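You operate a simulated robot arm through the tools that you are given. There is no shell and no other tool. Be economical: measure what you need, move in short steps, check, and stop when the job is done.

The job below is to be done with a simulated two-armed robot. You get a single attempt, and the scene is never put back.

TASK
Hold the Type 60 filter still and oil the middle of its top.
Fine: Brush it on with the yellow brush from the green tin. Put the brush back and shut the tin. A coat counts when it lies all over at full strength: go over it till it gets no stronger.

Only the result counts: the job must be done as asked and must still hold three seconds after the hand-in. Knocking over, shifting, dropping, spilling or breaking anything else fails it.

THE ROBOT
Two 6-joint arms with two-finger grippers on one trunk, on a base that drives. Base frame: it is fixed to the floor where the robot stands at the start and does not move with it; the origin is under the middle of the robot, x ahead of it, y to its left, z up; the surface under the hand at the start is at about z = 780. Readings come in mm, rad, newtons and seconds.
The left shoulder is at the start at [70, 176, 1290], the right one opposite. With the tool pointing down near the work surface each hand reaches from about 420 to 760 mm from the robot's upright axis, wherever it stands, measured 20 degrees to its own side. Places, roughly: green tin [700, 100, 800]; tin lid [700, 100, 800]; yellow brush (3x3x15 cm) [700, 200, 900]. Payload 2.45 kg a hand.
Tool frame (each hand has its own): the origin (TCP) lies between the finger pads and is the grasp point; the fingertips stand 26 mm ahead of it; z points along the fingers, y is the line along which they close. The gripper opens to 96 mm. The gripper's body begins 69 mm behind the TCP.
Orientation is that of the tool frame in the base frame, as a unit quaternion [x, y, z, w]. With the fingers straight down and closing along the base's y, the tool's x points along the base's -x, its y along +y and its z along -z.

THE INTERFACE
- The arms move only by the tool step_arm. It takes "left_commands", "right_commands" or both (then of equal length, played together; a hand with none holds still); each is one flat list of numbers, 7 for each row, row after row: the turn, a rotation vector about the tool's x, y, z in rad, then the shift along the tool's x, y, z in mm, then the closure in counts, from 0 (fully open) to 255 (shut). In form: [wx, wy, wz, x, y, z, hand, wx, wy, wz, x, y, z, hand, ...]. A call has 1 to 10 rows; each row shifts and turns the commanded pose from where the row before left it, along the tool's axes as they then stand. Each row takes 0.2 s and may step no farther than 50 mm and 0.15 rad from the row before; otherwise, or with a gripper value out of range, the whole call is refused. Where a pose cannot be reached the arm comes as near as it can. A force on the tool above 90 N (or 10 N above the force at the start of the call, whichever is more), or a blocked arm, ends the call early, and 0.2 s more pass. Each finger halts on what it meets, pressing with about 37 N; the grip force reading is that of the motor and also rises with nothing between the fingers. The clock runs only during rows and for 0.2 s after the last one: add rows that do not move to give the fingers time. The reply holds the time, the measured pose of the TCP, the force on the tool along the base axes, the opening and the grip force, in the units named above and with some noise, with the torque about the TCP (base axes, N m) and any sound that the robot's microphone picked up.
- Cameras (640 x 400 px; columns grow to the right, rows downward): "scene" is now at [121.2, -23.9, 1587.4]; the picture's right is [-0.33, -0.94, 0.00], its down [-0.73, 0.25, -0.64] and it looks along [0.60, -0.21, -0.77] (base axes); focal length 280 px, centre (320, 200). "left" rides on the left gripper at [82, -3, -98] in its tool frame; the picture's right is [0.04, 1.00, 0.00], its down [-0.73, 0.03, -0.68] and it looks along [-0.68, 0.03, 0.73] (tool axes); focal length 256 px, centre (320, 200). "right" rides on the right gripper at [82, 3, -98] in its tool frame; the picture's right is [-0.04, 1.00, 0.00], its down [-0.73, -0.03, -0.68] and it looks along [-0.68, -0.03, 0.73] (tool axes); focal length 256 px, centre (320, 200). There is no depth. A picture from a camera that has moved, and an enlarged one, comes with that camera's place and axes in the base frame and with its lens.
- snapshot(camera): a new picture of that camera. The clock stands still meanwhile.
- move_column(by): slides the trunk up (or, below 0, down) by that many mm; the arms and the scene camera ride with it, the base frame stays. It gives what a move gives, with no picture.
- base_move(legs): drives the robot by 1 to 6 legs, each [ahead, left, turn to the left] in mm, mm and rad, along the robot's own axes; the way and the turn of a leg run together, so that a leg with both is an arc; at most 1500 mm and 3.142 rad a leg. The arms and the cameras ride along, it lands a little off, and it stops where it bumps. It gives what a move gives.
- turn_head(pan, tilt): turns the head with the scene camera to pan (to the left, within 1.501 rad either way) and tilt (down, from -0.506 to 1.204), counted from straight ahead of the robot. It gives what a move gives.
- inspect(camera, box): a new picture of the part [left, top, right, bottom] of that camera's present view, enlarged. The clock stands still meanwhile.
- finish_job(): hands the job in; it is judged then, once.

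Work in short steps. Places have to be worked out from the pictures, the camera data and where the tool is seen: move nearer, look again, correct. Check each grasp and each placing, and mend what went wrong. You have 120 turns and 100 pictures in all, those below and enlarged ones among them. Open the grippers and draw the arms clear of the work before you hand the job in, unless the task says otherwise; then end with one line.

The tools are called as a command line: name --argument value ..., lists and objects as JSON in quotes. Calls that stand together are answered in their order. step_arm: Moves the arms, as the interface text tells. Its arguments: {"type":"object","properties":{"left_commands":{"type":"array","items":{"type":"number"}},"right_commands":{"type":"array","items":{"type":"number"}}},"required":[]} The other tools are called the same way: move_column (by) slides the trunk up or down; base_move (legs) drives the base; turn_head (pan, tilt) turns the head that bears the scene camera; snapshot (camera) takes a picture; inspect (camera, box) takes an enlarged picture of a part of a camera's view; finish_job () hands the job in.

At the start:

```text
clock: 0.0
left_ee_pos: [642.8, 107.4, 1230.9]
left_tool_rot: [0.0, 1.0, 0.0, 0.001]
left_contact_force: [0.1, -0.2, 0.2]
left_torque: [-0.01, -0.02, -0.01]
left_grip_width: 96.0
left_finger_force: 0.1
right_ee_pos: [567.8, -305.2, 1227.4]
right_tool_rot: [0.0, 1.0, 0.0, 0.0]
right_contact_force: [0.1, 1.0, 0.1]
right_torque: [0.01, 0.03, -0.02]
right_grip_width: 96.0
right_finger_force: 0.0
trunk travel left (down, up): [-775.0, 65.0]
robot x, y, heading: [-1.0, 3.4, 0.002]
head pan, tilt: [-0.335, 0.88]
```

scene: 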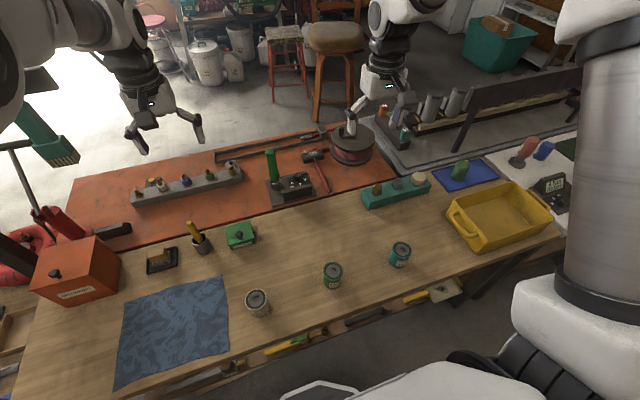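
right: 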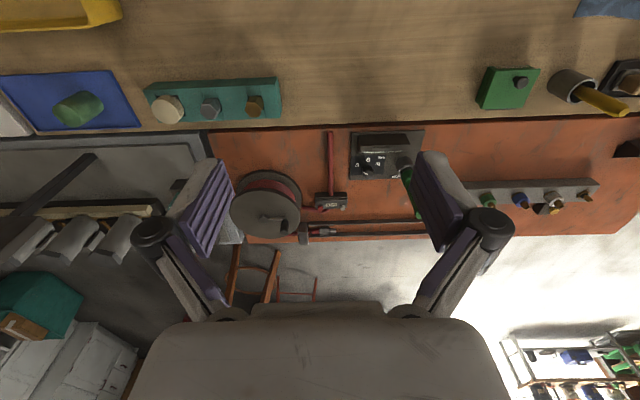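
left: 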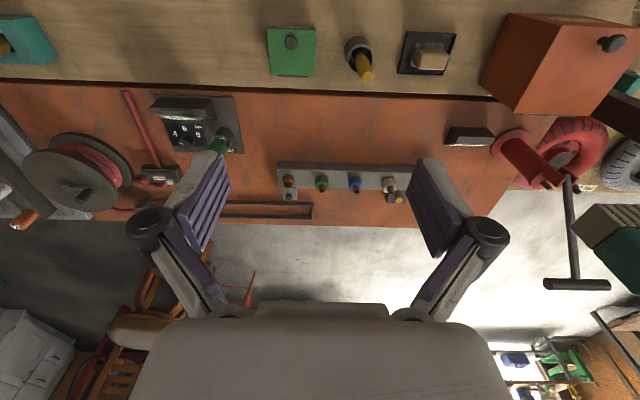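

The picture shows three small cans (filters) and the green tin with the brush holder beside it. I enlarge both areas to read the labels.

inspect --camera "scene" --box '[220, 230, 430, 330]'

inspect --camera "scene" --box '[130, 200, 290, 300]'

```text
3.05 times, centred on (325, 280) of scene
camera zoom: at [121.2, -23.9, 1587.4], right [-0.33, -0.94, 0.0], down [-0.73, 0.25, -0.64], along [0.6, -0.21, -0.77], focal length 852 px, centre (305, -44)
```

zoom: 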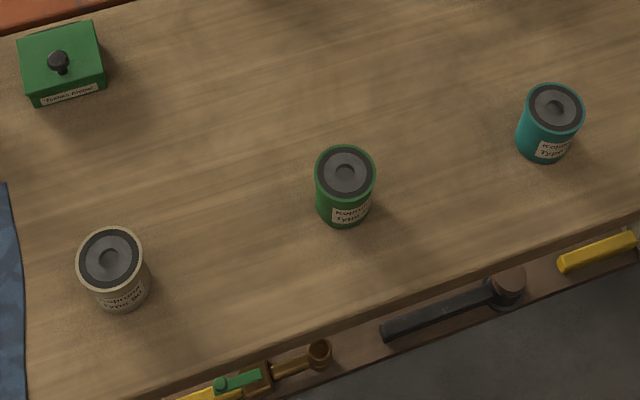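

```text
4.00 times, centred on (210, 250) of scene
camera zoom: at [121.2, -23.9, 1587.4], right [-0.33, -0.94, 0.0], down [-0.73, 0.25, -0.64], along [0.6, -0.21, -0.77], focal length 1118 px, centre (760, 0)
```

zoom: 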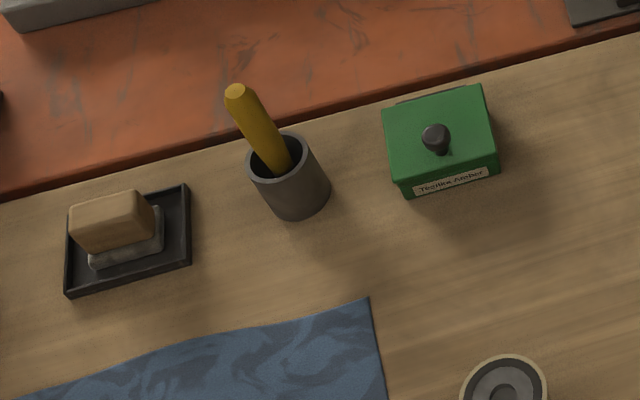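

The labels need more zoom to tell which filter is Type 60.

inspect --camera "scene" --box '[240, 280, 280, 320]'

inspect --camera "scene" --box '[315, 260, 355, 300]'

inspect --camera "scene" --box '[380, 235, 420, 275]'

```text
10.00 times, centred on (260, 300) of scene
camera zoom: at [121.2, -23.9, 1587.4], right [-0.33, -0.94, 0.0], down [-0.73, 0.25, -0.64], along [0.6, -0.21, -0.77], focal length 2795 px, centre (920, -800)
```

zoom: 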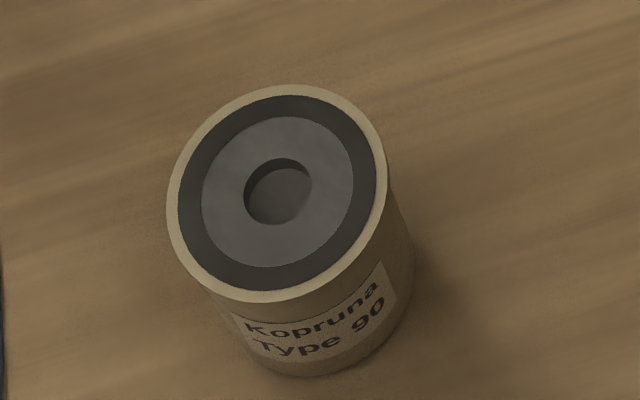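

```text
10.00 times, centred on (335, 280) of scene
camera zoom: at [121.2, -23.9, 1587.4], right [-0.33, -0.94, 0.0], down [-0.73, 0.25, -0.64], along [0.6, -0.21, -0.77], focal length 2795 px, centre (170, -600)
```

zoom: 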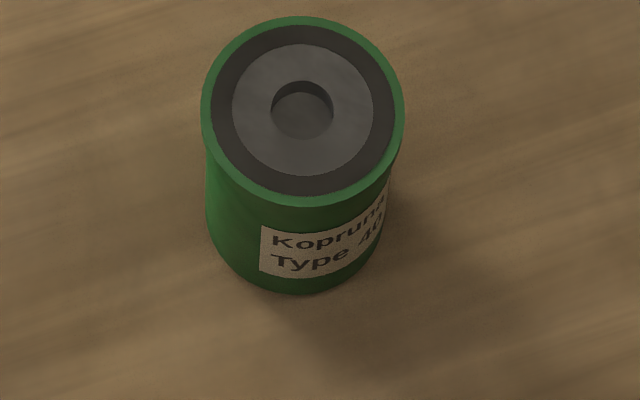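

```text
10.00 times, centred on (400, 255) of scene
camera zoom: at [121.2, -23.9, 1587.4], right [-0.33, -0.94, 0.0], down [-0.73, 0.25, -0.64], along [0.6, -0.21, -0.77], focal length 2795 px, centre (-480, -350)
```

zoom: 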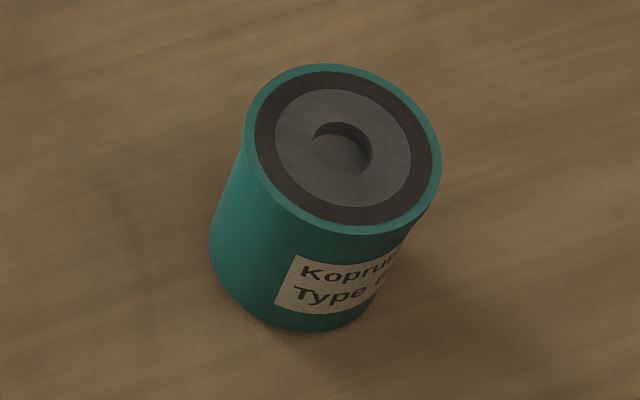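

Teal reads "Type 6…", the others 90 and 40, so teal is the Type 60 filter at about (430,-391), top z≈848, roughly 61 mm across. I bring the left hand back and down to look at the tin and brush more closely.

step_arm --left_commands '[0, 0, 0, 25, 0, 35, 0, 0, 0, 0, 25, 0, 35, 0, 0, 0, 0, 25, 0, 35, 0, 0, 0, 0, 25, 0, 35, 0]'

snapshot --camera "left"

```text
clock: 1.0
left_ee_pos: [549.7, 120.2, 1100.3]
left_tool_rot: [-0.026, 0.999, -0.028, 0.004]
left_contact_force: [1.0, 0.5, -0.7]
left_torque: [0.01, -0.01, 0.03]
left_grip_width: 96.0
left_finger_force: 0.0
right_ee_pos: [566.4, -304.9, 1228.2]
right_tool_rot: [0.0, 1.0, 0.0, 0.0]
right_contact_force: [-1.0, 1.6, -0.5]
right_torque: [-0.02, -0.05, 0.0]
right_grip_width: 96.0
right_finger_force: 0.0
trunk travel left (down, up): [-775.0, 65.0]
robot x, y, heading: [0.1, 1.7, 0.005]
head pan, tilt: [-0.335, 0.88]
```

```text
91 pictures are left
camera left: at [467.4, 119.0, 1198.4], right [-0.09, 0.99, -0.06], down [0.73, 0.1, 0.68], along [0.68, 0.02, -0.73], focal length 256 px, centre (320, 200)
```

left: 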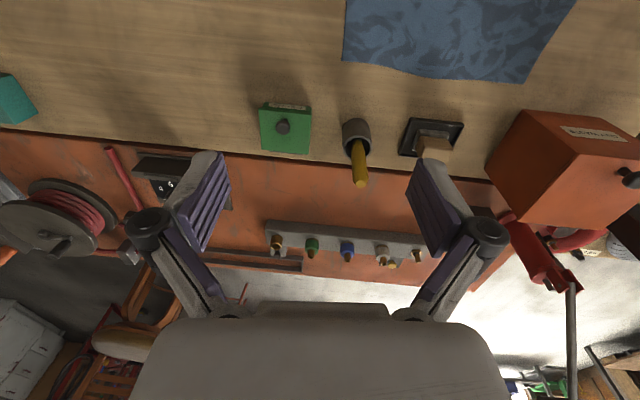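

The camera now sees the tin and brush; I enlarge that region to measure them.

inspect --camera "left" --box '[240, 85, 400, 195]'

step_arm --left_commands '[0, 0, 0, 0, 0, 0, 0, 0, 0, 0, 0, 0, 0, 0]'

```text
3.64 times, centred on (320, 140) of left
camera zoom: at [467.4, 119.0, 1198.4], right [-0.09, 0.99, -0.06], down [0.73, 0.1, 0.68], along [0.68, 0.02, -0.73], focal length 931 px, centre (320, 418)
```

zoom: 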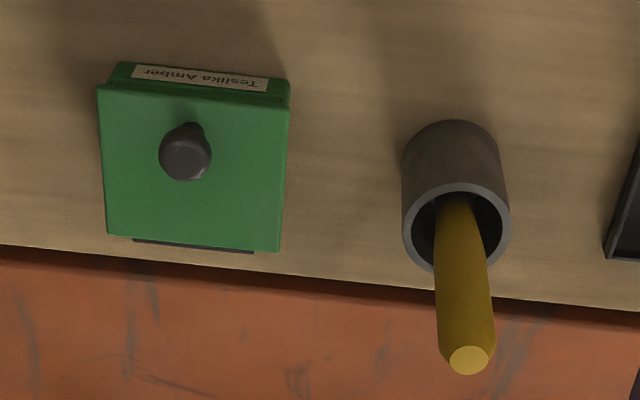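

```text
clock: 1.6
left_ee_pos: [547.8, 119.6, 1095.4]
left_tool_rot: [-0.025, 0.999, -0.027, -0.001]
left_contact_force: [0.3, 0.0, -0.1]
left_torque: [-0.01, -0.01, -0.01]
left_grip_width: 96.0
left_finger_force: 0.1
right_ee_pos: [567.3, -305.5, 1228.3]
right_tool_rot: [0.0, 1.0, -0.001, 0.0]
right_contact_force: [-0.1, 0.7, -0.5]
right_torque: [-0.01, -0.01, 0.01]
right_grip_width: 96.1
right_finger_force: 0.0
trunk travel left (down, up): [-775.0, 65.0]
robot x, y, heading: [2.3, 0.7, -0.003]
head pan, tilt: [-0.335, 0.88]
```

The lid has a knob, and there is a dark strip at its back edge that may be a hinge. I move the left hand over the tin to look closer.

step_arm --left_commands '[0, 0, 0, -22, -9, 25, 0, 0, 0, 0, -22, -9, 25, 0, 0, 0, 0, -22, -9, 25, 0, 0, 0, 0, -22, -9, 25, 0, 0, 0, 0, -22, -9, 25, 0, 0, 0, 0, 0, 0, 0, 0]'

snapshot --camera "left"

```text
clock: 3.0
left_ee_pos: [651.5, 60.3, 965.8]
left_tool_rot: [0.0, 1.0, 0.0, 0.001]
left_contact_force: [-1.0, 0.5, 0.4]
left_torque: [-0.02, -0.03, 0.0]
left_grip_width: 96.0
left_finger_force: 0.1
right_ee_pos: [566.9, -305.7, 1229.4]
right_tool_rot: [-0.001, 1.0, -0.001, 0.0]
right_contact_force: [-0.3, 0.3, -0.5]
right_torque: [0.0, 0.01, 0.01]
right_grip_width: 95.9
right_finger_force: 0.2
trunk travel left (down, up): [-775.0, 65.0]
robot x, y, heading: [0.4, -4.6, 0.0]
head pan, tilt: [-0.335, 0.88]
```

```text
89 pictures are left
camera left: at [569.7, 57.4, 1064.4], right [-0.04, 1.0, 0.0], down [0.73, 0.03, 0.68], along [0.68, 0.03, -0.73], focal length 256 px, centre (320, 200)
```

left: 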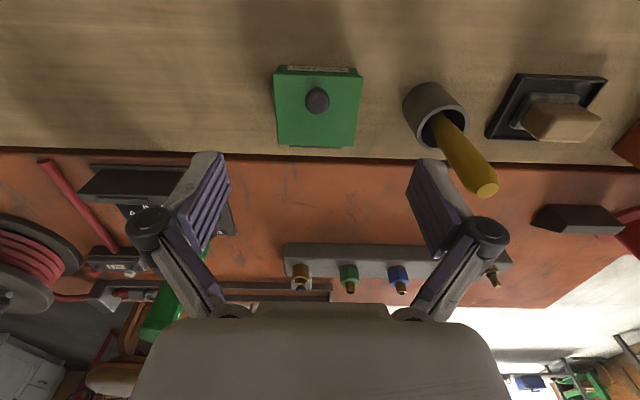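

I enlarge the tin and the brush.

inspect --camera "left" --box '[260, 50, 380, 160]'

inspect --camera "left" --box '[385, 65, 515, 205]'

```text
3.64 times, centred on (320, 105) of left
camera zoom: at [569.7, 57.4, 1064.4], right [-0.04, 1.0, 0.0], down [0.73, 0.03, 0.68], along [0.68, 0.03, -0.73], focal length 931 px, centre (320, 546)
```

zoom: 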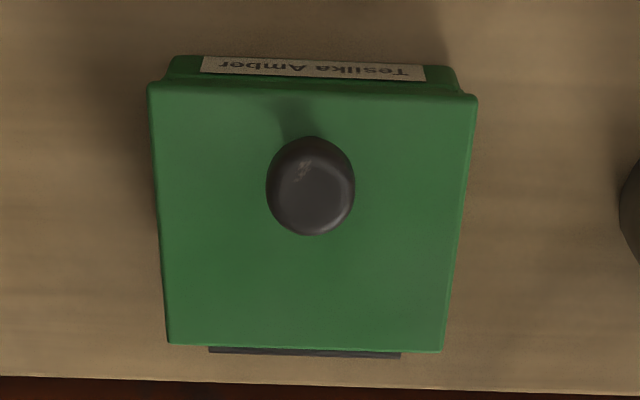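

```text
2.86 times, centred on (450, 135) of left
camera zoom: at [569.7, 57.4, 1064.4], right [-0.04, 1.0, 0.0], down [0.73, 0.03, 0.68], along [0.68, 0.03, -0.73], focal length 731 px, centre (-51, 386)
```

zoom: 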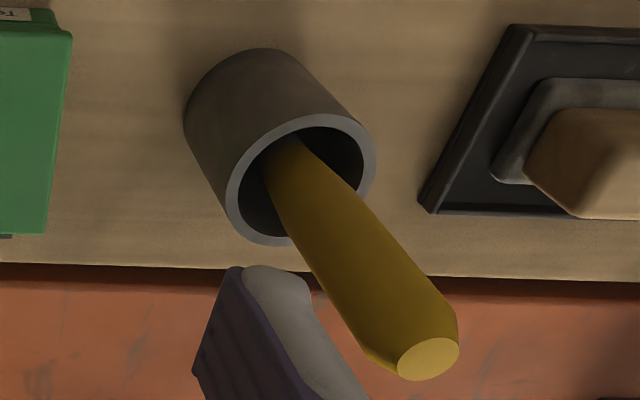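

Dark strip at the back with the knob near the front edge suggests a hinged lid (hinge at x≈716). Knob is at about (659,59); I go down to just above it and look again.

step_arm --left_commands '[0, 0, 0, -3, 0, 25, 0, 0, 0, 0, -3, 0, 25, 0, 0, 0, 0, -2, 0, 25, 0, 0, 0, 0, 0, 0, 5, 100, 0, 0, 0, 0, 0, 0, 100]'

snapshot --camera "left"

```text
clock: 4.2
left_ee_pos: [661.0, 62.0, 885.3]
left_tool_rot: [0.0, 1.0, 0.0, 0.001]
left_contact_force: [0.0, 0.2, 0.2]
left_torque: [-0.02, 0.02, 0.02]
left_grip_width: 58.3
left_finger_force: 0.1
right_ee_pos: [567.6, -306.1, 1229.1]
right_tool_rot: [0.0, 1.0, 0.0, 0.0]
right_contact_force: [-0.4, 0.0, -0.5]
right_torque: [-0.01, -0.01, -0.03]
right_grip_width: 95.9
right_finger_force: 0.0
trunk travel left (down, up): [-775.0, 65.0]
robot x, y, heading: [-0.2, -0.4, 0.002]
head pan, tilt: [-0.335, 0.88]
```

```text
86 pictures are left
camera left: at [579.7, 58.5, 983.9], right [-0.04, 1.0, 0.0], down [0.73, 0.03, 0.68], along [0.68, 0.03, -0.73], focal length 256 px, centre (320, 200)
```

left: 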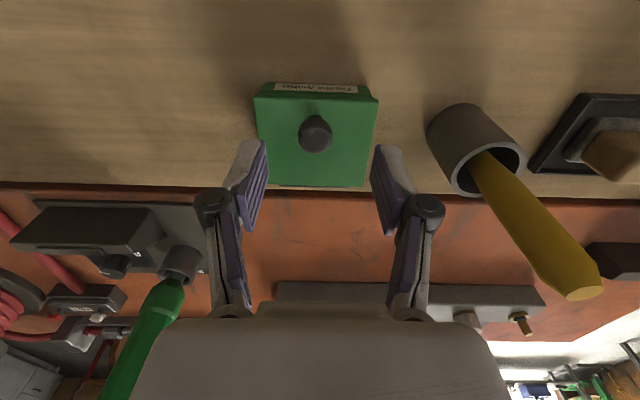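

Triangulation puts the knob top at about (659,60,837) and the lid surface at ~820. I go down so the tips overlap the knob by ~12 mm, and close.

step_arm --left_commands '[0, 0, 0, 1, -1, 17, 100, 0, 0, 0, 0, 0, 17, 100, 0, 0, 0, 0, 0, 0, 200, 0, 0, 0, 0, 0, 0, 255, 0, 0, 0, 0, 0, 0, 255]'

snapshot --camera "left"

```text
clock: 5.4
left_ee_pos: [660.3, 58.7, 853.1]
left_tool_rot: [-0.001, 1.0, -0.001, 0.001]
left_contact_force: [1.1, -6.9, 0.4]
left_torque: [-0.14, -0.07, -0.02]
left_grip_width: 20.5
left_finger_force: 44.4
right_ee_pos: [568.0, -307.0, 1227.7]
right_tool_rot: [0.0, 1.0, 0.001, 0.0]
right_contact_force: [-0.6, 0.0, 0.0]
right_torque: [0.03, 0.02, 0.03]
right_grip_width: 96.2
right_finger_force: 0.1
trunk travel left (down, up): [-775.0, 65.0]
robot x, y, heading: [-0.5, -0.9, -0.001]
head pan, tilt: [-0.335, 0.88]
```

```text
85 pictures are left
camera left: at [579.0, 55.5, 951.1], right [-0.04, 1.0, 0.0], down [0.73, 0.03, 0.68], along [0.68, 0.03, -0.73], focal length 256 px, centre (320, 200)
```

left: 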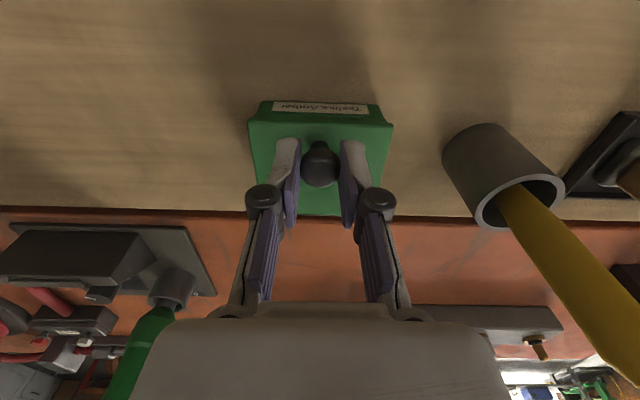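

The knob is gripped (20.5 mm). I lift gently along a hinge arc, turning with the lid by 0.2 rad, to test whether it is hinged.

step_arm --left_commands '[0, 0.05, 0, -1.8, -1, -2.7, 255, 0, 0.05, 0, -1.8, 0, -2.7, 255, 0, 0.05, 0, -1.8, 0, -2.7, 255, 0, 0.05, 0, -1.8, 0, -2.7, 255, 0, 0, 0, 0, 0, 0, 255]'

snapshot --camera "left"

```text
clock: 6.6
left_ee_pos: [662.3, 58.5, 863.3]
left_tool_rot: [0.002, 0.995, 0.0, -0.098]
left_contact_force: [35.3, -41.5, -16.7]
left_torque: [-0.8, -0.89, 0.13]
left_grip_width: 21.0
left_finger_force: 45.0
left hand out of reach, approached as far as the arm can: row 4
right_ee_pos: [574.2, -312.8, 1222.7]
right_tool_rot: [0.002, 1.0, 0.003, -0.003]
right_contact_force: [0.3, 1.0, 0.7]
right_torque: [-0.01, 0.01, 0.01]
right_grip_width: 96.1
right_finger_force: 0.1
trunk travel left (down, up): [-775.0, 65.0]
robot x, y, heading: [-3.4, -1.3, -0.001]
head pan, tilt: [-0.335, 0.88]
```

```text
84 pictures are left
camera left: at [602.7, 56.1, 975.8], right [-0.04, 1.0, 0.01], down [0.85, 0.03, 0.52], along [0.52, 0.02, -0.85], focal length 256 px, centre (320, 200)
```

left: 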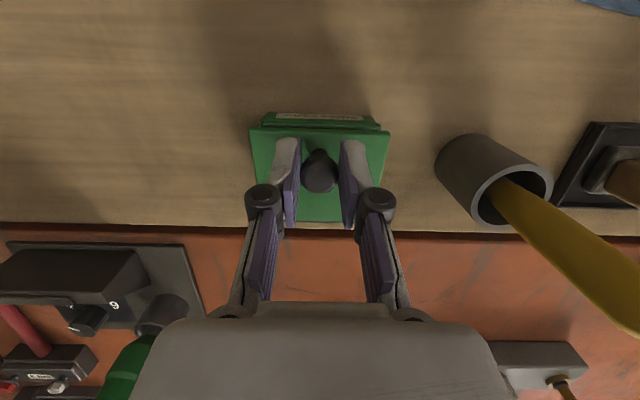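

Forces rose because the tilted pose ran out of reach. I check what the lid did before going back.

inspect --camera "left" --box '[240, 100, 400, 230]'

turn_head --pan 0.0 --tilt 1.2

snapshot --camera "scene"

```text
3.08 times, centred on (320, 165) of left
camera zoom: at [602.7, 56.1, 975.8], right [-0.04, 1.0, 0.01], down [0.85, 0.03, 0.52], along [0.52, 0.02, -0.85], focal length 788 px, centre (320, 308)
```

zoom: 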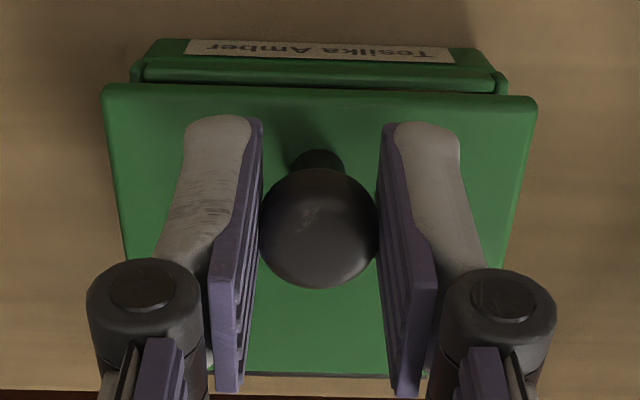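

```text
clock: 7.4
left_ee_pos: [663.8, 58.7, 863.0]
left_tool_rot: [0.001, 0.995, 0.0, -0.098]
left_contact_force: [34.6, -49.6, -15.7]
left_torque: [-0.89, -0.93, 0.09]
left_grip_width: 20.5
left_finger_force: 45.0
right_ee_pos: [573.6, -312.8, 1222.3]
right_tool_rot: [0.0, 1.0, 0.004, -0.004]
right_contact_force: [-0.8, -0.4, 1.3]
right_torque: [0.02, 0.0, 0.04]
right_grip_width: 96.1
right_finger_force: 0.0
trunk travel left (down, up): [-775.0, 65.0]
robot x, y, heading: [2.3, 0.6, -0.001]
head pan, tilt: [0.0, 1.201]
```

```text
82 pictures are left
camera scene: at [114.0, -8.1, 1565.2], right [0.0, -1.0, -0.01], down [-0.93, 0.0, -0.36], along [0.36, 0.01, -0.93], focal length 280 px, centre (320, 200)
```

scene: 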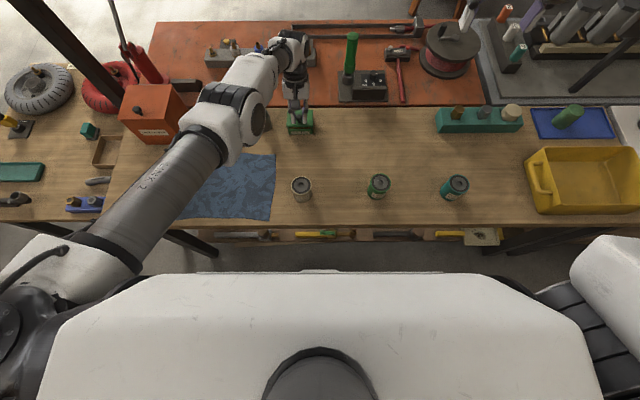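

The lid is clearly hinged and ajar. I lower it back along the arc, release and withdraw upward, then will drive nearer and to the right so the tin sits in front of the left shoulder.

step_arm --left_commands '[0, -0.05, 0, 1.8, 0, 2.7, 255, 0, -0.05, 0, 1.8, 0, 2.7, 255, 0, -0.05, 0, 1.8, 0, 2.7, 255, 0, -0.05, 0, 1.8, 0, 2.7, 255, 0, 0, 0, 0, 0, 0, 255]'

```text
clock: 8.6
left_ee_pos: [653.1, 59.2, 855.2]
left_tool_rot: [0.001, 1.0, 0.002, 0.0]
left_contact_force: [21.9, -54.0, -16.4]
left_torque: [-0.99, 0.39, -0.26]
left_grip_width: 20.6
left_finger_force: 45.3
right_ee_pos: [573.7, -315.0, 1222.7]
right_tool_rot: [0.002, 1.0, 0.004, -0.003]
right_contact_force: [-0.8, -0.7, 1.0]
right_torque: [0.0, -0.04, 0.02]
right_grip_width: 96.1
right_finger_force: 0.0
trunk travel left (down, up): [-775.0, 65.0]
robot x, y, heading: [-1.0, -2.6, -0.006]
head pan, tilt: [0.0, 1.201]
```

Residual side force remains; I open the gripper in place and rise.

step_arm --left_commands '[0, 0, 0, 0, 0, 0, 200, 0, 0, 0, 0, 0, 0, 150, 0, 0, 0, 0, 0, 0, 100, 0, 0, 0, 0, 0, 0, 100, 0, 0, 0, 0, 0, -15, 100, 0, 0, 0, 0, 0, -25, 100]'

snapshot --camera "left"

```text
clock: 10.0
left_ee_pos: [648.7, 67.7, 899.4]
left_tool_rot: [0.0, 1.0, 0.0, 0.001]
left_contact_force: [-0.1, 0.4, -0.1]
left_torque: [0.0, -0.01, -0.03]
left_grip_width: 58.2
left_finger_force: 0.0
right_ee_pos: [566.7, -305.8, 1227.4]
right_tool_rot: [0.0, 1.0, 0.001, -0.001]
right_contact_force: [-0.3, 0.2, 0.1]
right_torque: [0.0, 0.01, -0.02]
right_grip_width: 95.8
right_finger_force: 0.1
trunk travel left (down, up): [-775.0, 65.0]
robot x, y, heading: [0.1, -0.6, -0.005]
head pan, tilt: [0.0, 1.201]
```

```text
81 pictures are left
camera left: at [566.4, 63.2, 997.3], right [-0.04, 1.0, 0.0], down [0.73, 0.03, 0.68], along [0.68, 0.03, -0.73], focal length 256 px, centre (320, 200)
```

left: 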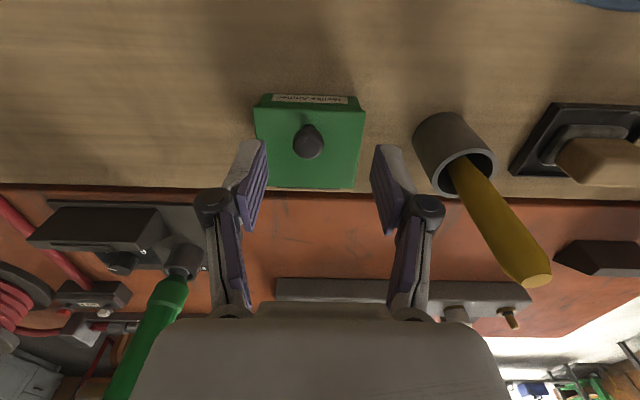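

The tin has not moved (knob still at ~(659,59)). I raise the hand, then drive 60 mm ahead and 120 mm to the right.

step_arm --left_commands '[0, 0, 0, 0, 0, -45, 100, 0, 0, 0, 0, 0, -45, 100, 0, 0, 0, 0, 0, 0, 0]'

base_move --legs '[[60, -120, 0]]'

snapshot --camera "left"

```text
clock: 10.8
left_ee_pos: [649.7, 67.3, 987.4]
left_tool_rot: [0.0, 1.0, 0.001, 0.001]
left_contact_force: [0.1, 0.3, 0.7]
left_torque: [-0.01, 0.01, -0.05]
left_grip_width: 95.9
left_finger_force: 0.1
right_ee_pos: [569.0, -305.6, 1227.8]
right_tool_rot: [0.001, 1.0, 0.0, 0.0]
right_contact_force: [0.6, -0.9, 0.2]
right_torque: [0.01, 0.01, -0.02]
right_grip_width: 95.8
right_finger_force: 0.1
trunk travel left (down, up): [-775.0, 65.0]
robot x, y, heading: [0.9, 3.1, -0.001]
head pan, tilt: [0.0, 1.201]
```

```text
clock: 12.1
left_ee_pos: [708.1, -47.8, 987.8]
left_tool_rot: [-0.002, 1.0, -0.001, 0.001]
left_contact_force: [-1.1, -0.8, -0.3]
left_torque: [-0.02, 0.01, 0.02]
left_grip_width: 96.3
left_finger_force: 0.1
right_ee_pos: [627.9, -421.4, 1228.8]
right_tool_rot: [-0.002, 1.0, 0.0, 0.0]
right_contact_force: [0.0, 0.5, -0.4]
right_torque: [-0.04, 0.02, 0.01]
right_grip_width: 96.0
right_finger_force: 0.1
trunk travel left (down, up): [-775.0, 65.0]
robot x, y, heading: [58.5, -115.1, 0.006]
head pan, tilt: [0.0, 1.201]
```

```text
80 pictures are left
camera left: at [626.1, -52.4, 1086.5], right [-0.04, 1.0, 0.0], down [0.73, 0.03, 0.68], along [0.68, 0.03, -0.73], focal length 256 px, centre (320, 200)
```

left: 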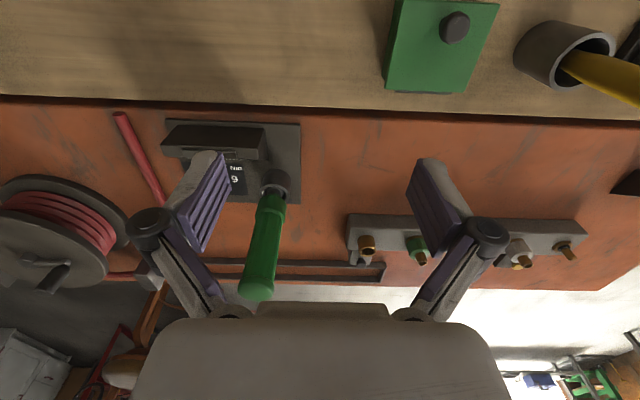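

The base moved as wanted. I bring the left hand back over the knob.

step_arm --left_commands '[0, 0, 0, 12, 35, 0, 100, 0, 0, 0, 12, 35, 0, 100, 0, 0, 0, 12, 36, 20, 100, 0, 0, 0, 12, 0, 40, 100, 0, 0, 0, 0, 0, 40, 100, 0, 0, 0, 0, 0, 0, 100]'

snapshot --camera "left"

```text
clock: 13.5
left_ee_pos: [661.0, 56.0, 886.8]
left_tool_rot: [-0.002, 1.0, 0.0, 0.001]
left_contact_force: [-1.0, 0.6, 0.5]
left_torque: [-0.01, -0.05, 0.04]
left_grip_width: 58.6
left_finger_force: 0.1
right_ee_pos: [628.2, -422.3, 1228.4]
right_tool_rot: [-0.002, 1.0, 0.0, 0.001]
right_contact_force: [-0.5, 0.7, 0.4]
right_torque: [0.01, -0.03, -0.01]
right_grip_width: 95.9
right_finger_force: 0.1
trunk travel left (down, up): [-775.0, 65.0]
robot x, y, heading: [59.3, -120.5, 0.008]
head pan, tilt: [0.0, 1.201]
```

```text
79 pictures are left
camera left: at [578.7, 52.4, 984.7], right [-0.04, 1.0, 0.0], down [0.73, 0.03, 0.68], along [0.68, 0.03, -0.73], focal length 256 px, centre (320, 200)
```

left: 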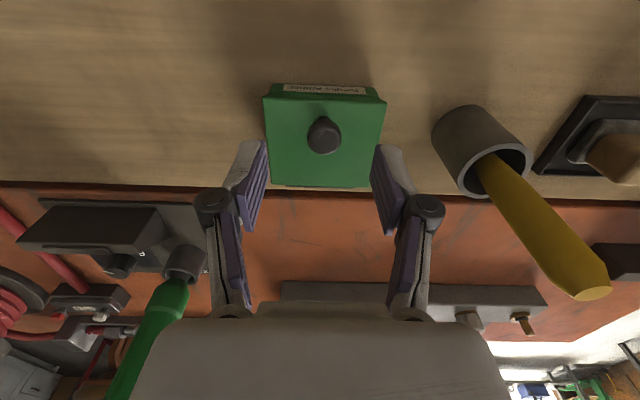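

Knob is at (659,58.6). Before gripping I dry-run the tilt in the air to learn how far the arm can lean.

step_arm --left_commands '[0, 0, 0, 1, 2, -30, 100, 0, 0.15, 0, 0, 0, 0, 100, 0, 0.15, 0, 0, 0, 0, 100, 0, 0.15, 0, 0, 0, 0, 100, 0, 0.15, 0, 0, 0, 0, 100, 0, 0.15, 0, 0, 0, 0, 100, 0, 0.15, 0, 0, 0, 0, 100, 0, 0, 0, 0, 0, 0, 100]'

```text
clock: 15.3
left_ee_pos: [610.7, 65.9, 937.2]
left_tool_rot: [-0.002, 0.901, -0.001, -0.435]
left_contact_force: [0.5, 0.0, 0.1]
left_torque: [-0.01, 0.01, -0.02]
left_grip_width: 58.1
left_finger_force: 0.0
left hand out of reach, approached as far as the arm can: row 6, 7
right_ee_pos: [627.6, -423.8, 1227.8]
right_tool_rot: [-0.002, 1.0, 0.0, 0.0]
right_contact_force: [0.4, 0.1, -0.8]
right_torque: [0.01, 0.01, 0.0]
right_grip_width: 95.8
right_finger_force: 0.0
trunk travel left (down, up): [-775.0, 65.0]
robot x, y, heading: [61.6, -118.0, -0.004]
head pan, tilt: [0.0, 1.201]
```

A tilt of 0.6 rad works here; lowering the trunk should give more. I level the hand, raise it, and slide the trunk down 200 mm.

step_arm --left_commands '[0, -0.15, 0, 0, 0, 0, 100, 0, -0.15, 0, 0, 0, 0, 100, 0, -0.15, 0, 0, 0, 0, 100, 0, -0.15, 0, 0, 0, 0, 100, 0, -0.15, 0, 0, 0, 0, 100, 0, -0.15, 0, 0, 0, 0, 100, 0, 0, 0, 0, 0, -50, 100, 0, 0, 0, 0, 0, -50, 100, 0, 0, 0, 0, 0, -50, 100, 0, 0, 0, 0, 0, -30, 100]'

move_column --by -200

```text
clock: 17.5
left_ee_pos: [607.2, 66.4, 1119.2]
left_tool_rot: [-0.001, 1.0, -0.001, 0.002]
left_contact_force: [-1.4, 0.4, 0.4]
left_torque: [0.0, -0.04, 0.01]
left_grip_width: 58.4
left_finger_force: 0.1
right_ee_pos: [626.7, -422.8, 1229.3]
right_tool_rot: [-0.002, 1.0, 0.0, 0.001]
right_contact_force: [-0.4, 0.2, 0.7]
right_torque: [-0.01, 0.02, -0.05]
right_grip_width: 96.1
right_finger_force: 0.1
trunk travel left (down, up): [-775.0, 65.0]
robot x, y, heading: [57.5, -119.3, 0.003]
head pan, tilt: [0.0, 1.201]
```

```text
clock: 19.7
left_ee_pos: [609.6, 63.9, 918.1]
left_tool_rot: [-0.002, 1.0, 0.0, 0.0]
left_contact_force: [-0.3, -0.3, 1.0]
left_torque: [0.0, 0.01, 0.01]
left_grip_width: 58.4
left_finger_force: 0.0
right_ee_pos: [628.5, -423.0, 1028.4]
right_tool_rot: [-0.002, 1.0, 0.0, 0.0]
right_contact_force: [0.0, 0.0, -0.5]
right_torque: [-0.06, -0.02, -0.01]
right_grip_width: 95.9
right_finger_force: 0.1
trunk travel left (down, up): [-575.0, 265.0]
robot x, y, heading: [58.4, -118.2, 0.003]
head pan, tilt: [0.0, 1.201]
```

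Now a dry-run of a larger tilt near the knob's open position (TCP near (690,59,930)).

step_arm --left_commands '[0, 0, 0, -40, -3, -10, 100, 0, 0, 0, -40, -3, 0, 100, 0, 0.15, 0, 0, 0, 0, 100, 0, 0.15, 0, 0, 0, 0, 100, 0, 0.15, 0, 0, 0, 0, 100, 0, 0.15, 0, 0, 0, 0, 100, 0, 0.15, 0, 0, 0, 0, 100, 0, 0.15, 0, 0, 0, 0, 100, 0, 0.15, 0, 0, 0, 0, 100, 0, 0.15, 0, 0, 0, 0, 100]'

```text
clock: 21.9
left_ee_pos: [550.9, 70.1, 902.0]
left_tool_rot: [-0.002, 0.827, -0.002, -0.563]
left_contact_force: [-0.6, -0.4, 0.1]
left_torque: [-0.02, -0.02, 0.0]
left_grip_width: 58.3
left_finger_force: 0.1
left hand out of reach, approached as far as the arm can: row 7, 8, 9, 10
right_ee_pos: [628.0, -422.5, 1028.0]
right_tool_rot: [-0.002, 1.0, 0.0, 0.0]
right_contact_force: [-0.4, -0.5, -0.5]
right_torque: [0.03, 0.02, -0.03]
right_grip_width: 95.9
right_finger_force: 0.0
trunk travel left (down, up): [-575.0, 265.0]
robot x, y, heading: [57.1, -120.4, 0.002]
head pan, tilt: [0.0, 1.201]
```

Tilt tops out near 0.6 rad, so I'll instead grip the knob from the front with the hand turned 180° about its axis (camera up), so the lid's 90° swing goes from forward-pointing to down-pointing. First I level the hand again.

step_arm --left_commands '[0, -0.15, 0, 0, 0, 0, 100, 0, -0.15, 0, 0, 0, 0, 100, 0, -0.15, 0, 0, 0, 0, 100, 0, -0.15, 0, 0, 0, 0, 100, 0, -0.15, 0, 0, 0, -20, 100, 0, -0.15, 0, 0, 0, -20, 100, 0, -0.15, 0, 0, 0, -20, 100, 0, -0.15, 0, 0, 0, -20, 100, 0, 0, 0, 0, 0, -20, 100]'

step_arm --left_commands '[0, 0, 0.15, 0, 0, 0, 100, 0, 0, 0.15, 0, 0, 0, 100, 0, 0, 0.15, 0, 0, 0, 100, 0, 0, 0.15, 0, 0, 0, 100, 0, 0, 0.15, 0, 0, 0, 100, 0, 0, 0.15, 0, 0, 0, 100, 0, 0, 0.15, 0, 0, 0, 100, 0, 0, 0.15, 0, 0, 0, 100, 0, 0, 0.15, 0, 0, 0, 100, 0, 0, 0.15, 0, 0, 0, 100]'

step_arm --left_commands '[0, 0, 0.15, 0, 0, 0, 100, 0, 0, 0.15, 0, 0, 0, 100, 0, 0, 0.15, 0, 0, 0, 100, 0, 0, 0.15, 0, 0, 0, 100, 0, 0, 0.15, 0, 0, 0, 100, 0, 0, 0.15, 0, 0, 0, 100, 0, 0, 0.15, 0, 0, 0, 100, 0, 0, 0.15, 0, 0, 0, 100, 0, 0, 0.15, 0, 0, 0, 100, 0, 0, 0.15, 0, 0, 0, 100]'

```text
clock: 23.9
left_ee_pos: [578.3, 70.3, 995.1]
left_tool_rot: [-0.002, 1.0, 0.0, 0.001]
left_contact_force: [0.7, 0.0, 0.4]
left_torque: [0.04, -0.02, -0.01]
left_grip_width: 58.2
left_finger_force: 0.1
right_ee_pos: [626.8, -422.5, 1027.5]
right_tool_rot: [-0.001, 1.0, 0.001, 0.0]
right_contact_force: [-0.6, -0.1, 0.6]
right_torque: [0.01, -0.04, 0.01]
right_grip_width: 95.8
right_finger_force: 0.0
trunk travel left (down, up): [-575.0, 265.0]
robot x, y, heading: [58.3, -116.7, 0.005]
head pan, tilt: [0.0, 1.201]
```

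```text
clock: 26.1
left_ee_pos: [577.8, 71.8, 995.6]
left_tool_rot: [0.681, 0.732, 0.0, 0.0]
left_contact_force: [-0.8, -0.3, -0.3]
left_torque: [0.02, 0.02, -0.03]
left_grip_width: 58.4
left_finger_force: 0.1
right_ee_pos: [627.7, -423.4, 1027.4]
right_tool_rot: [-0.002, 1.0, 0.0, 0.001]
right_contact_force: [-0.4, -1.0, 0.1]
right_torque: [0.02, 0.01, 0.01]
right_grip_width: 95.8
right_finger_force: 0.1
trunk travel left (down, up): [-575.0, 265.0]
robot x, y, heading: [58.8, -118.5, -0.001]
head pan, tilt: [0.0, 1.201]
```

```text
clock: 28.3
left_ee_pos: [580.8, 71.7, 995.6]
left_tool_rot: [0.995, 0.1, 0.001, -0.002]
left_contact_force: [1.1, -0.6, 0.5]
left_torque: [0.03, -0.03, -0.02]
left_grip_width: 58.3
left_finger_force: 0.1
left hand out of reach, approached as far as the arm can: row 10
right_ee_pos: [626.9, -422.6, 1027.5]
right_tool_rot: [-0.002, 1.0, 0.0, 0.001]
right_contact_force: [0.3, -0.3, -0.2]
right_torque: [-0.03, 0.0, -0.02]
right_grip_width: 96.1
right_finger_force: 0.1
trunk travel left (down, up): [-575.0, 265.0]
robot x, y, heading: [61.8, -118.0, 0.004]
head pan, tilt: [0.0, 1.201]
```

The wrist stops at 2.94 rad of turn, 0.2 short of the full flip; that is fine on a round knob. I now tilt the fingers forward by 1.1 rad about base y.

step_arm --left_commands '[0, 0, -0.05, 0, 0, 0, 100, -0.0375, 0.132, 0, 0, 0, 0, 100, -0.0375, 0.132, 0, 0, 0, 0, 100, -0.0375, 0.132, 0, 0, 0, 0, 100, -0.0375, 0.132, 0, 0, 0, 0, 100, -0.0375, 0.132, 0, 0, 0, 0, 100, -0.0375, 0.132, 0, 0, 0, 0, 100, -0.0375, 0.132, 0, 0, 0, 0, 100, -0.0375, 0.132, 0, 0, 0, 0, 100]'

snapshot --camera "left"

```text
clock: 30.3
left_ee_pos: [607.4, 130.5, 1014.9]
left_tool_rot: [0.846, 0.107, 0.516, 0.077]
left_contact_force: [0.8, -0.5, -0.8]
left_torque: [0.0, 0.02, -0.01]
left_grip_width: 58.5
left_finger_force: 0.0
left hand out of reach, approached as far as the arm can: row 3, 4, 5
right_ee_pos: [628.6, -422.6, 1027.6]
right_tool_rot: [-0.002, 1.0, -0.001, 0.001]
right_contact_force: [0.5, 0.7, 0.6]
right_torque: [0.03, 0.02, 0.02]
right_grip_width: 96.2
right_finger_force: 0.1
trunk travel left (down, up): [-575.0, 265.0]
robot x, y, heading: [60.2, -117.9, 0.001]
head pan, tilt: [0.0, 1.201]
```

```text
78 pictures are left
camera left: at [556.6, 156.5, 1128.0], right [0.12, -0.95, 0.28], down [-0.93, -0.2, -0.31], along [0.35, -0.22, -0.91], focal length 256 px, centre (320, 200)
```

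left: 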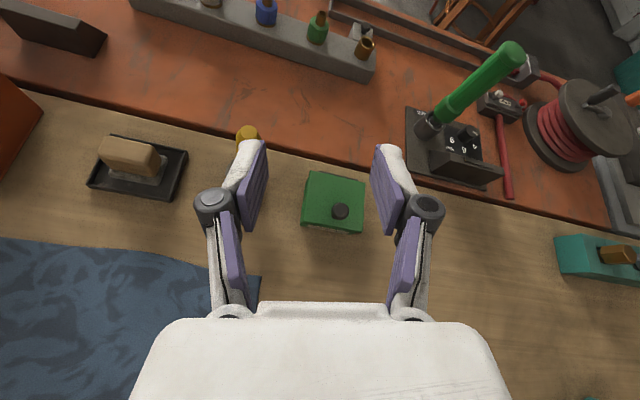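

The forward tilt came out nicely (z_tool≈(.89,-.02,-.45)) with ~0.27 rad roll left. I try to remove the roll.

step_arm --left_commands '[0, 0, 0.137, 0, 0, 0, 100, 0, 0, 0.137, 0, 0, 0, 100, 0, 0, 0, 0, 0, 0, 100]'

```text
clock: 31.1
left_ee_pos: [604.5, 108.1, 1014.1]
left_tool_rot: [0.853, -0.009, 0.522, 0.007]
left_contact_force: [0.2, -1.0, 0.8]
left_torque: [0.01, 0.02, -0.03]
left_grip_width: 58.3
left_finger_force: 0.1
left hand out of reach, approached as far as the arm can: row 2
right_ee_pos: [628.1, -420.9, 1028.5]
right_tool_rot: [-0.001, 1.0, -0.001, 0.0]
right_contact_force: [-0.7, 0.2, -0.5]
right_torque: [-0.05, -0.05, 0.03]
right_grip_width: 96.2
right_finger_force: 0.1
trunk travel left (down, up): [-575.0, 265.0]
robot x, y, heading: [55.8, -122.2, 0.004]
head pan, tilt: [0.0, 1.201]
```

Roll is gone. I move to 50 mm short of the knob along the finger direction and look.

step_arm --left_commands '[0, 0, 0, 0, 48, 0, 100, 0, 0, 0, -34, 0, 16, 100, 0, 0, 0, -34, 0, 16, 100, 0, 0, 0, -34, 0, 16, 100, 0, 0, 0, -33, 0, 15, 100, 0, 0, 0, 0, 0, 0, 100]'

snapshot --camera "left"

snapshot --camera "scene"

```text
clock: 32.5
left_ee_pos: [599.2, 60.1, 865.7]
left_tool_rot: [0.852, -0.012, 0.523, 0.006]
left_contact_force: [0.3, 0.4, -0.4]
left_torque: [-0.04, 0.01, 0.02]
left_grip_width: 58.3
left_finger_force: 0.1
left hand out of reach, approached as far as the arm can: row 1
right_ee_pos: [628.1, -423.5, 1028.2]
right_tool_rot: [-0.002, 1.0, 0.001, 0.0]
right_contact_force: [-0.6, 0.0, -0.7]
right_torque: [0.02, -0.01, -0.02]
right_grip_width: 95.9
right_finger_force: 0.1
trunk travel left (down, up): [-575.0, 265.0]
robot x, y, heading: [59.4, -121.2, 0.003]
head pan, tilt: [0.0, 1.201]
```

```text
77 pictures are left
camera left: at [548.1, 64.8, 983.9], right [-0.01, -1.0, 0.03], down [-0.94, 0.0, -0.34], along [0.34, -0.03, -0.94], focal length 256 px, centre (320, 200)
```

left: 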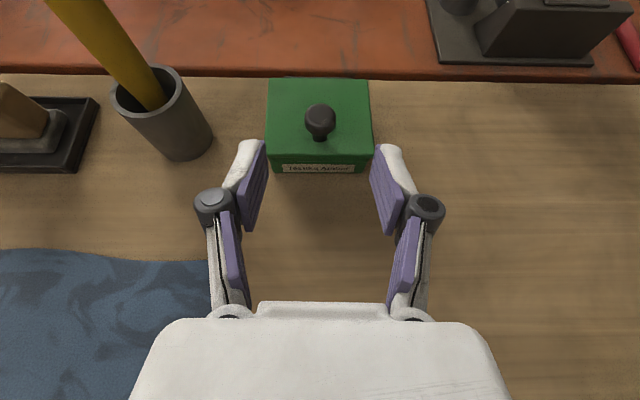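

```text
76 pictures are left
camera scene: at [162.5, -118.2, 1366.1], right [0.0, -1.0, 0.0], down [-0.93, 0.0, -0.36], along [0.36, 0.0, -0.93], focal length 280 px, centre (320, 200)
```

scene: 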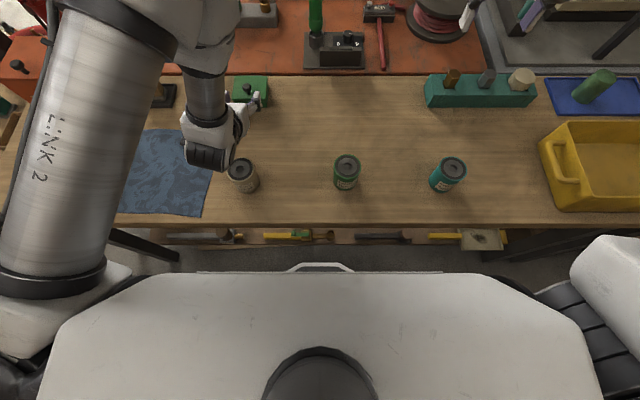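

The fingers are lined up with the knob. I advance 50 mm and close.

step_arm --left_commands '[0, 0, 0, 0, 0, 18, 100, 0, 0, 0, 0, 0, 18, 100, 0, 0, 0, 0, 0, 15, 100, 0, 0, 0, 0, 0, 0, 180, 0, 0, 0, 0, 0, 0, 230, 0, 0, 0, 0, 0, 0, 230, 0, 0, 0, 0, 0, 0, 230]'

snapshot --camera "left"

```text
clock: 34.1
left_ee_pos: [645.9, 59.1, 842.3]
left_tool_rot: [0.854, -0.011, 0.521, 0.006]
left_contact_force: [-0.7, -9.9, -3.3]
left_torque: [-0.05, 0.24, -0.22]
left_grip_width: 20.2
left_finger_force: 45.3
right_ee_pos: [628.1, -424.2, 1028.1]
right_tool_rot: [-0.002, 1.0, 0.001, 0.001]
right_contact_force: [0.0, -0.2, -0.3]
right_torque: [-0.01, 0.01, 0.01]
right_grip_width: 96.0
right_finger_force: 0.0
trunk travel left (down, up): [-575.0, 265.0]
robot x, y, heading: [57.1, -116.2, 0.002]
head pan, tilt: [0.0, 1.201]
```

```text
75 pictures are left
camera left: at [595.7, 63.6, 960.3], right [-0.01, -1.0, 0.03], down [-0.94, 0.0, -0.34], along [0.34, -0.04, -0.94], focal length 256 px, centre (320, 200)
```

left: 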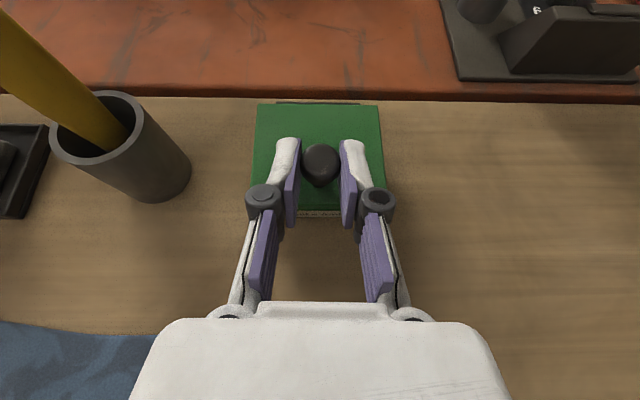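

Gripped (20.2 mm). I swing the lid open about the hinge at (715, 816), 0.3 rad first, watching the forces.

step_arm --left_commands '[0, -0.1, 0, 7.2, 0, -0.8, 230, 0, -0.1, 0, 7.2, 0, -0.8, 230, 0, -0.1, 0, 7.2, 0, -0.8, 230, 0, 0, 0, 0, 0, 0, 230]'

```text
clock: 35.1
left_ee_pos: [657.2, 59.6, 861.5]
left_tool_rot: [0.922, -0.012, 0.387, 0.005]
left_contact_force: [14.0, -16.7, -2.3]
left_torque: [-0.2, -0.59, -0.26]
left_grip_width: 20.5
left_finger_force: 44.5
right_ee_pos: [629.3, -425.1, 1025.8]
right_tool_rot: [-0.001, 1.0, 0.001, 0.0]
right_contact_force: [-0.1, -0.4, -0.1]
right_torque: [0.0, 0.06, 0.04]
right_grip_width: 96.0
right_finger_force: 0.0
trunk travel left (down, up): [-575.0, 265.0]
robot x, y, heading: [58.4, -116.7, -0.0]
head pan, tilt: [0.0, 1.201]
```

Forces stay modest; I continue 0.5 rad with a small correction toward the hinge.

step_arm --left_commands '[0, -0.1, 0, 7, 0.7, 0, 230, 0, -0.1, 0, 7, 0.7, 0, 230, 0, -0.1, 0, 7, 0, -0.6, 230, 0, -0.1, 0, 7, 0, -0.6, 230, 0, -0.1, 0, 7, 0, -0.6, 230, 0, 0, 0, 0, 0, 0, 230]'

snapshot --camera "left"

```text
clock: 36.5
left_ee_pos: [673.2, 60.0, 876.6]
left_tool_rot: [0.975, -0.014, 0.222, 0.029]
left_contact_force: [-0.7, 72.0, 10.3]
left_torque: [1.23, -0.44, 0.79]
left_grip_width: 20.7
left_finger_force: 44.9
left hand out of reach, approached as far as the arm can: row 4, 5
right_ee_pos: [627.2, -411.6, 1031.9]
right_tool_rot: [-0.003, 1.0, -0.004, 0.001]
right_contact_force: [0.6, 0.4, 0.5]
right_torque: [0.01, 0.0, -0.01]
right_grip_width: 95.9
right_finger_force: 0.0
trunk travel left (down, up): [-575.0, 265.0]
robot x, y, heading: [60.9, -114.7, 0.008]
head pan, tilt: [0.0, 1.201]
```

```text
74 pictures are left
camera left: at [702.7, 68.2, 1000.3], right [0.0, -1.0, 0.07], down [-0.96, 0.02, 0.29], along [-0.29, -0.07, -0.95], focal length 256 px, centre (320, 200)
```

left: 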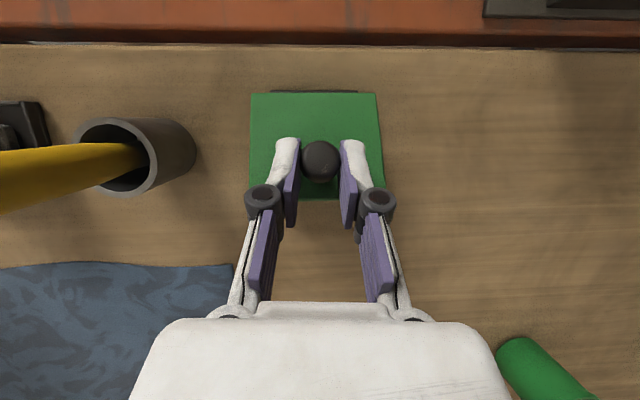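

The wrist roll limit interfered and gave side force. I back off the roll by 0.2 rad to relieve it.

step_arm --left_commands '[0, 0, -0.1, 0, -2, 0, 230, 0, 0, -0.1, 0, -2, 0, 230, 0, 0, 0, 0, 0, 0, 230]'

```text
clock: 37.3
left_ee_pos: [674.4, 55.2, 876.4]
left_tool_rot: [0.971, 0.08, 0.217, 0.054]
left_contact_force: [2.8, 35.0, 8.9]
left_torque: [0.77, -0.46, 0.28]
left_grip_width: 32.0
left_finger_force: 17.3
right_ee_pos: [626.9, -418.8, 1029.6]
right_tool_rot: [-0.002, 1.0, -0.003, 0.0]
right_contact_force: [0.5, -0.3, -0.3]
right_torque: [0.02, 0.04, 0.03]
right_grip_width: 96.1
right_finger_force: 0.2
trunk travel left (down, up): [-575.0, 265.0]
robot x, y, heading: [57.1, -120.4, 0.008]
head pan, tilt: [0.0, 1.201]
```

The grip width jumped to 32 mm; I look at what happened.

inspect --camera "left" --box '[200, 60, 440, 260]'

```text
2.00 times, centred on (320, 160) of left
camera zoom: at [703.9, 79.0, 999.4], right [0.17, -0.97, 0.16], down [-0.94, -0.11, 0.31], along [-0.29, -0.2, -0.94], focal length 512 px, centre (320, 280)
```

zoom: 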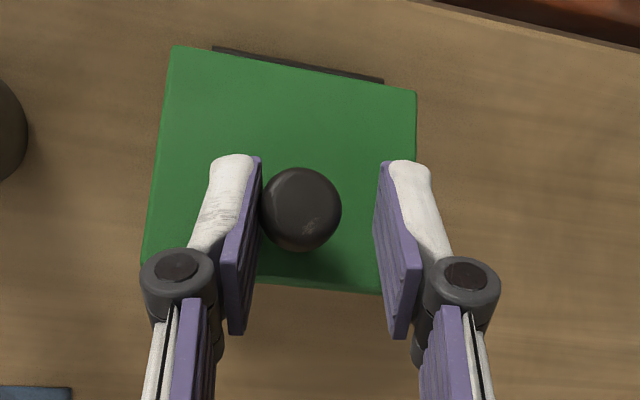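

One finger stands off the knob. I let it settle with the gripper commanded fully shut.

step_arm --left_commands '[0, 0, 0, 0, 0, 0, 255, 0, 0, 0, 0, 0, 0, 255, 0, 0, 0, 0, 0, 0, 255]'

inspect --camera "left" --box '[200, 60, 440, 260]'

```text
clock: 38.1
left_ee_pos: [673.5, 59.2, 877.1]
left_tool_rot: [0.971, 0.081, 0.218, 0.052]
left_contact_force: [-4.7, 60.0, 4.1]
left_torque: [0.87, 0.13, 0.44]
left_grip_width: 20.1
left_finger_force: 44.7
right_ee_pos: [627.1, -413.7, 1030.7]
right_tool_rot: [-0.002, 1.0, -0.003, 0.001]
right_contact_force: [0.3, 0.0, 0.3]
right_torque: [-0.03, -0.01, 0.01]
right_grip_width: 95.9
right_finger_force: 0.1
trunk travel left (down, up): [-575.0, 265.0]
robot x, y, heading: [59.2, -117.9, 0.0]
head pan, tilt: [0.0, 1.201]
```

```text
2.00 times, centred on (320, 160) of left
camera zoom: at [702.7, 84.5, 998.5], right [0.17, -0.97, 0.16], down [-0.94, -0.12, 0.31], along [-0.28, -0.2, -0.94], focal length 512 px, centre (320, 280)
```

zoom: 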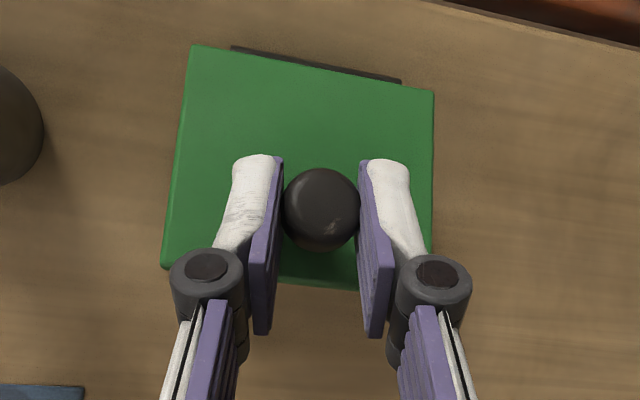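

Re-gripped, with ~60 N pressing sideways; I shift the command 6 mm toward +y to unload it.

step_arm --left_commands '[0, 0, 0, 0, -3, 0, 255, 0, 0, 0, 0, -3, 0, 255, 0, 0, 0, 0, 0, 0, 255]'

```text
clock: 38.9
left_ee_pos: [673.4, 60.5, 876.3]
left_tool_rot: [0.971, 0.079, 0.218, 0.055]
left_contact_force: [0.4, 34.9, 5.8]
left_torque: [0.58, -0.26, 0.28]
left_grip_width: 20.2
left_finger_force: 45.2
right_ee_pos: [627.7, -420.2, 1030.1]
right_tool_rot: [-0.001, 1.0, -0.002, 0.001]
right_contact_force: [0.0, 0.0, -0.3]
right_torque: [0.01, -0.01, -0.01]
right_grip_width: 96.2
right_finger_force: 0.1
trunk travel left (down, up): [-575.0, 265.0]
robot x, y, heading: [59.8, -121.4, 0.005]
head pan, tilt: [0.0, 1.201]
```

Unloading further and continuing the swing by 0.4 rad, with the rotation now expressed with the yawed tool axes.

step_arm --left_commands '[0, 0, 0, 0, -4, 0, 255, 0, 0, 0, 0, -4, 0, 255, 0.0177, -0.0981, -0.0072, 7.1, 1.35, -1, 255, 0.0177, -0.0981, -0.0072, 7.1, 1.35, -1, 255, 0.0177, -0.0981, -0.0072, 7.1, 1.35, -1, 255, 0.0177, -0.0981, -0.0072, 7.1, 1.35, -1, 255, 0, 0, 0, 0, 0, 0, 255]'

```text
clock: 40.5
left_ee_pos: [693.4, 60.2, 886.4]
left_tool_rot: [0.994, 0.083, 0.05, 0.054]
left_contact_force: [19.8, 29.0, 16.9]
left_torque: [0.86, -1.79, -0.07]
left_grip_width: 20.5
left_finger_force: 44.5
left hand out of reach, approached as far as the arm can: row 3, 6
right_ee_pos: [629.5, -419.7, 1028.6]
right_tool_rot: [-0.003, 1.0, -0.002, 0.0]
right_contact_force: [-0.1, 0.7, 0.7]
right_torque: [-0.01, 0.02, -0.02]
right_grip_width: 96.1
right_finger_force: 0.0
trunk travel left (down, up): [-575.0, 265.0]
robot x, y, heading: [58.9, -119.6, 0.006]
head pan, tilt: [0.0, 1.201]
```

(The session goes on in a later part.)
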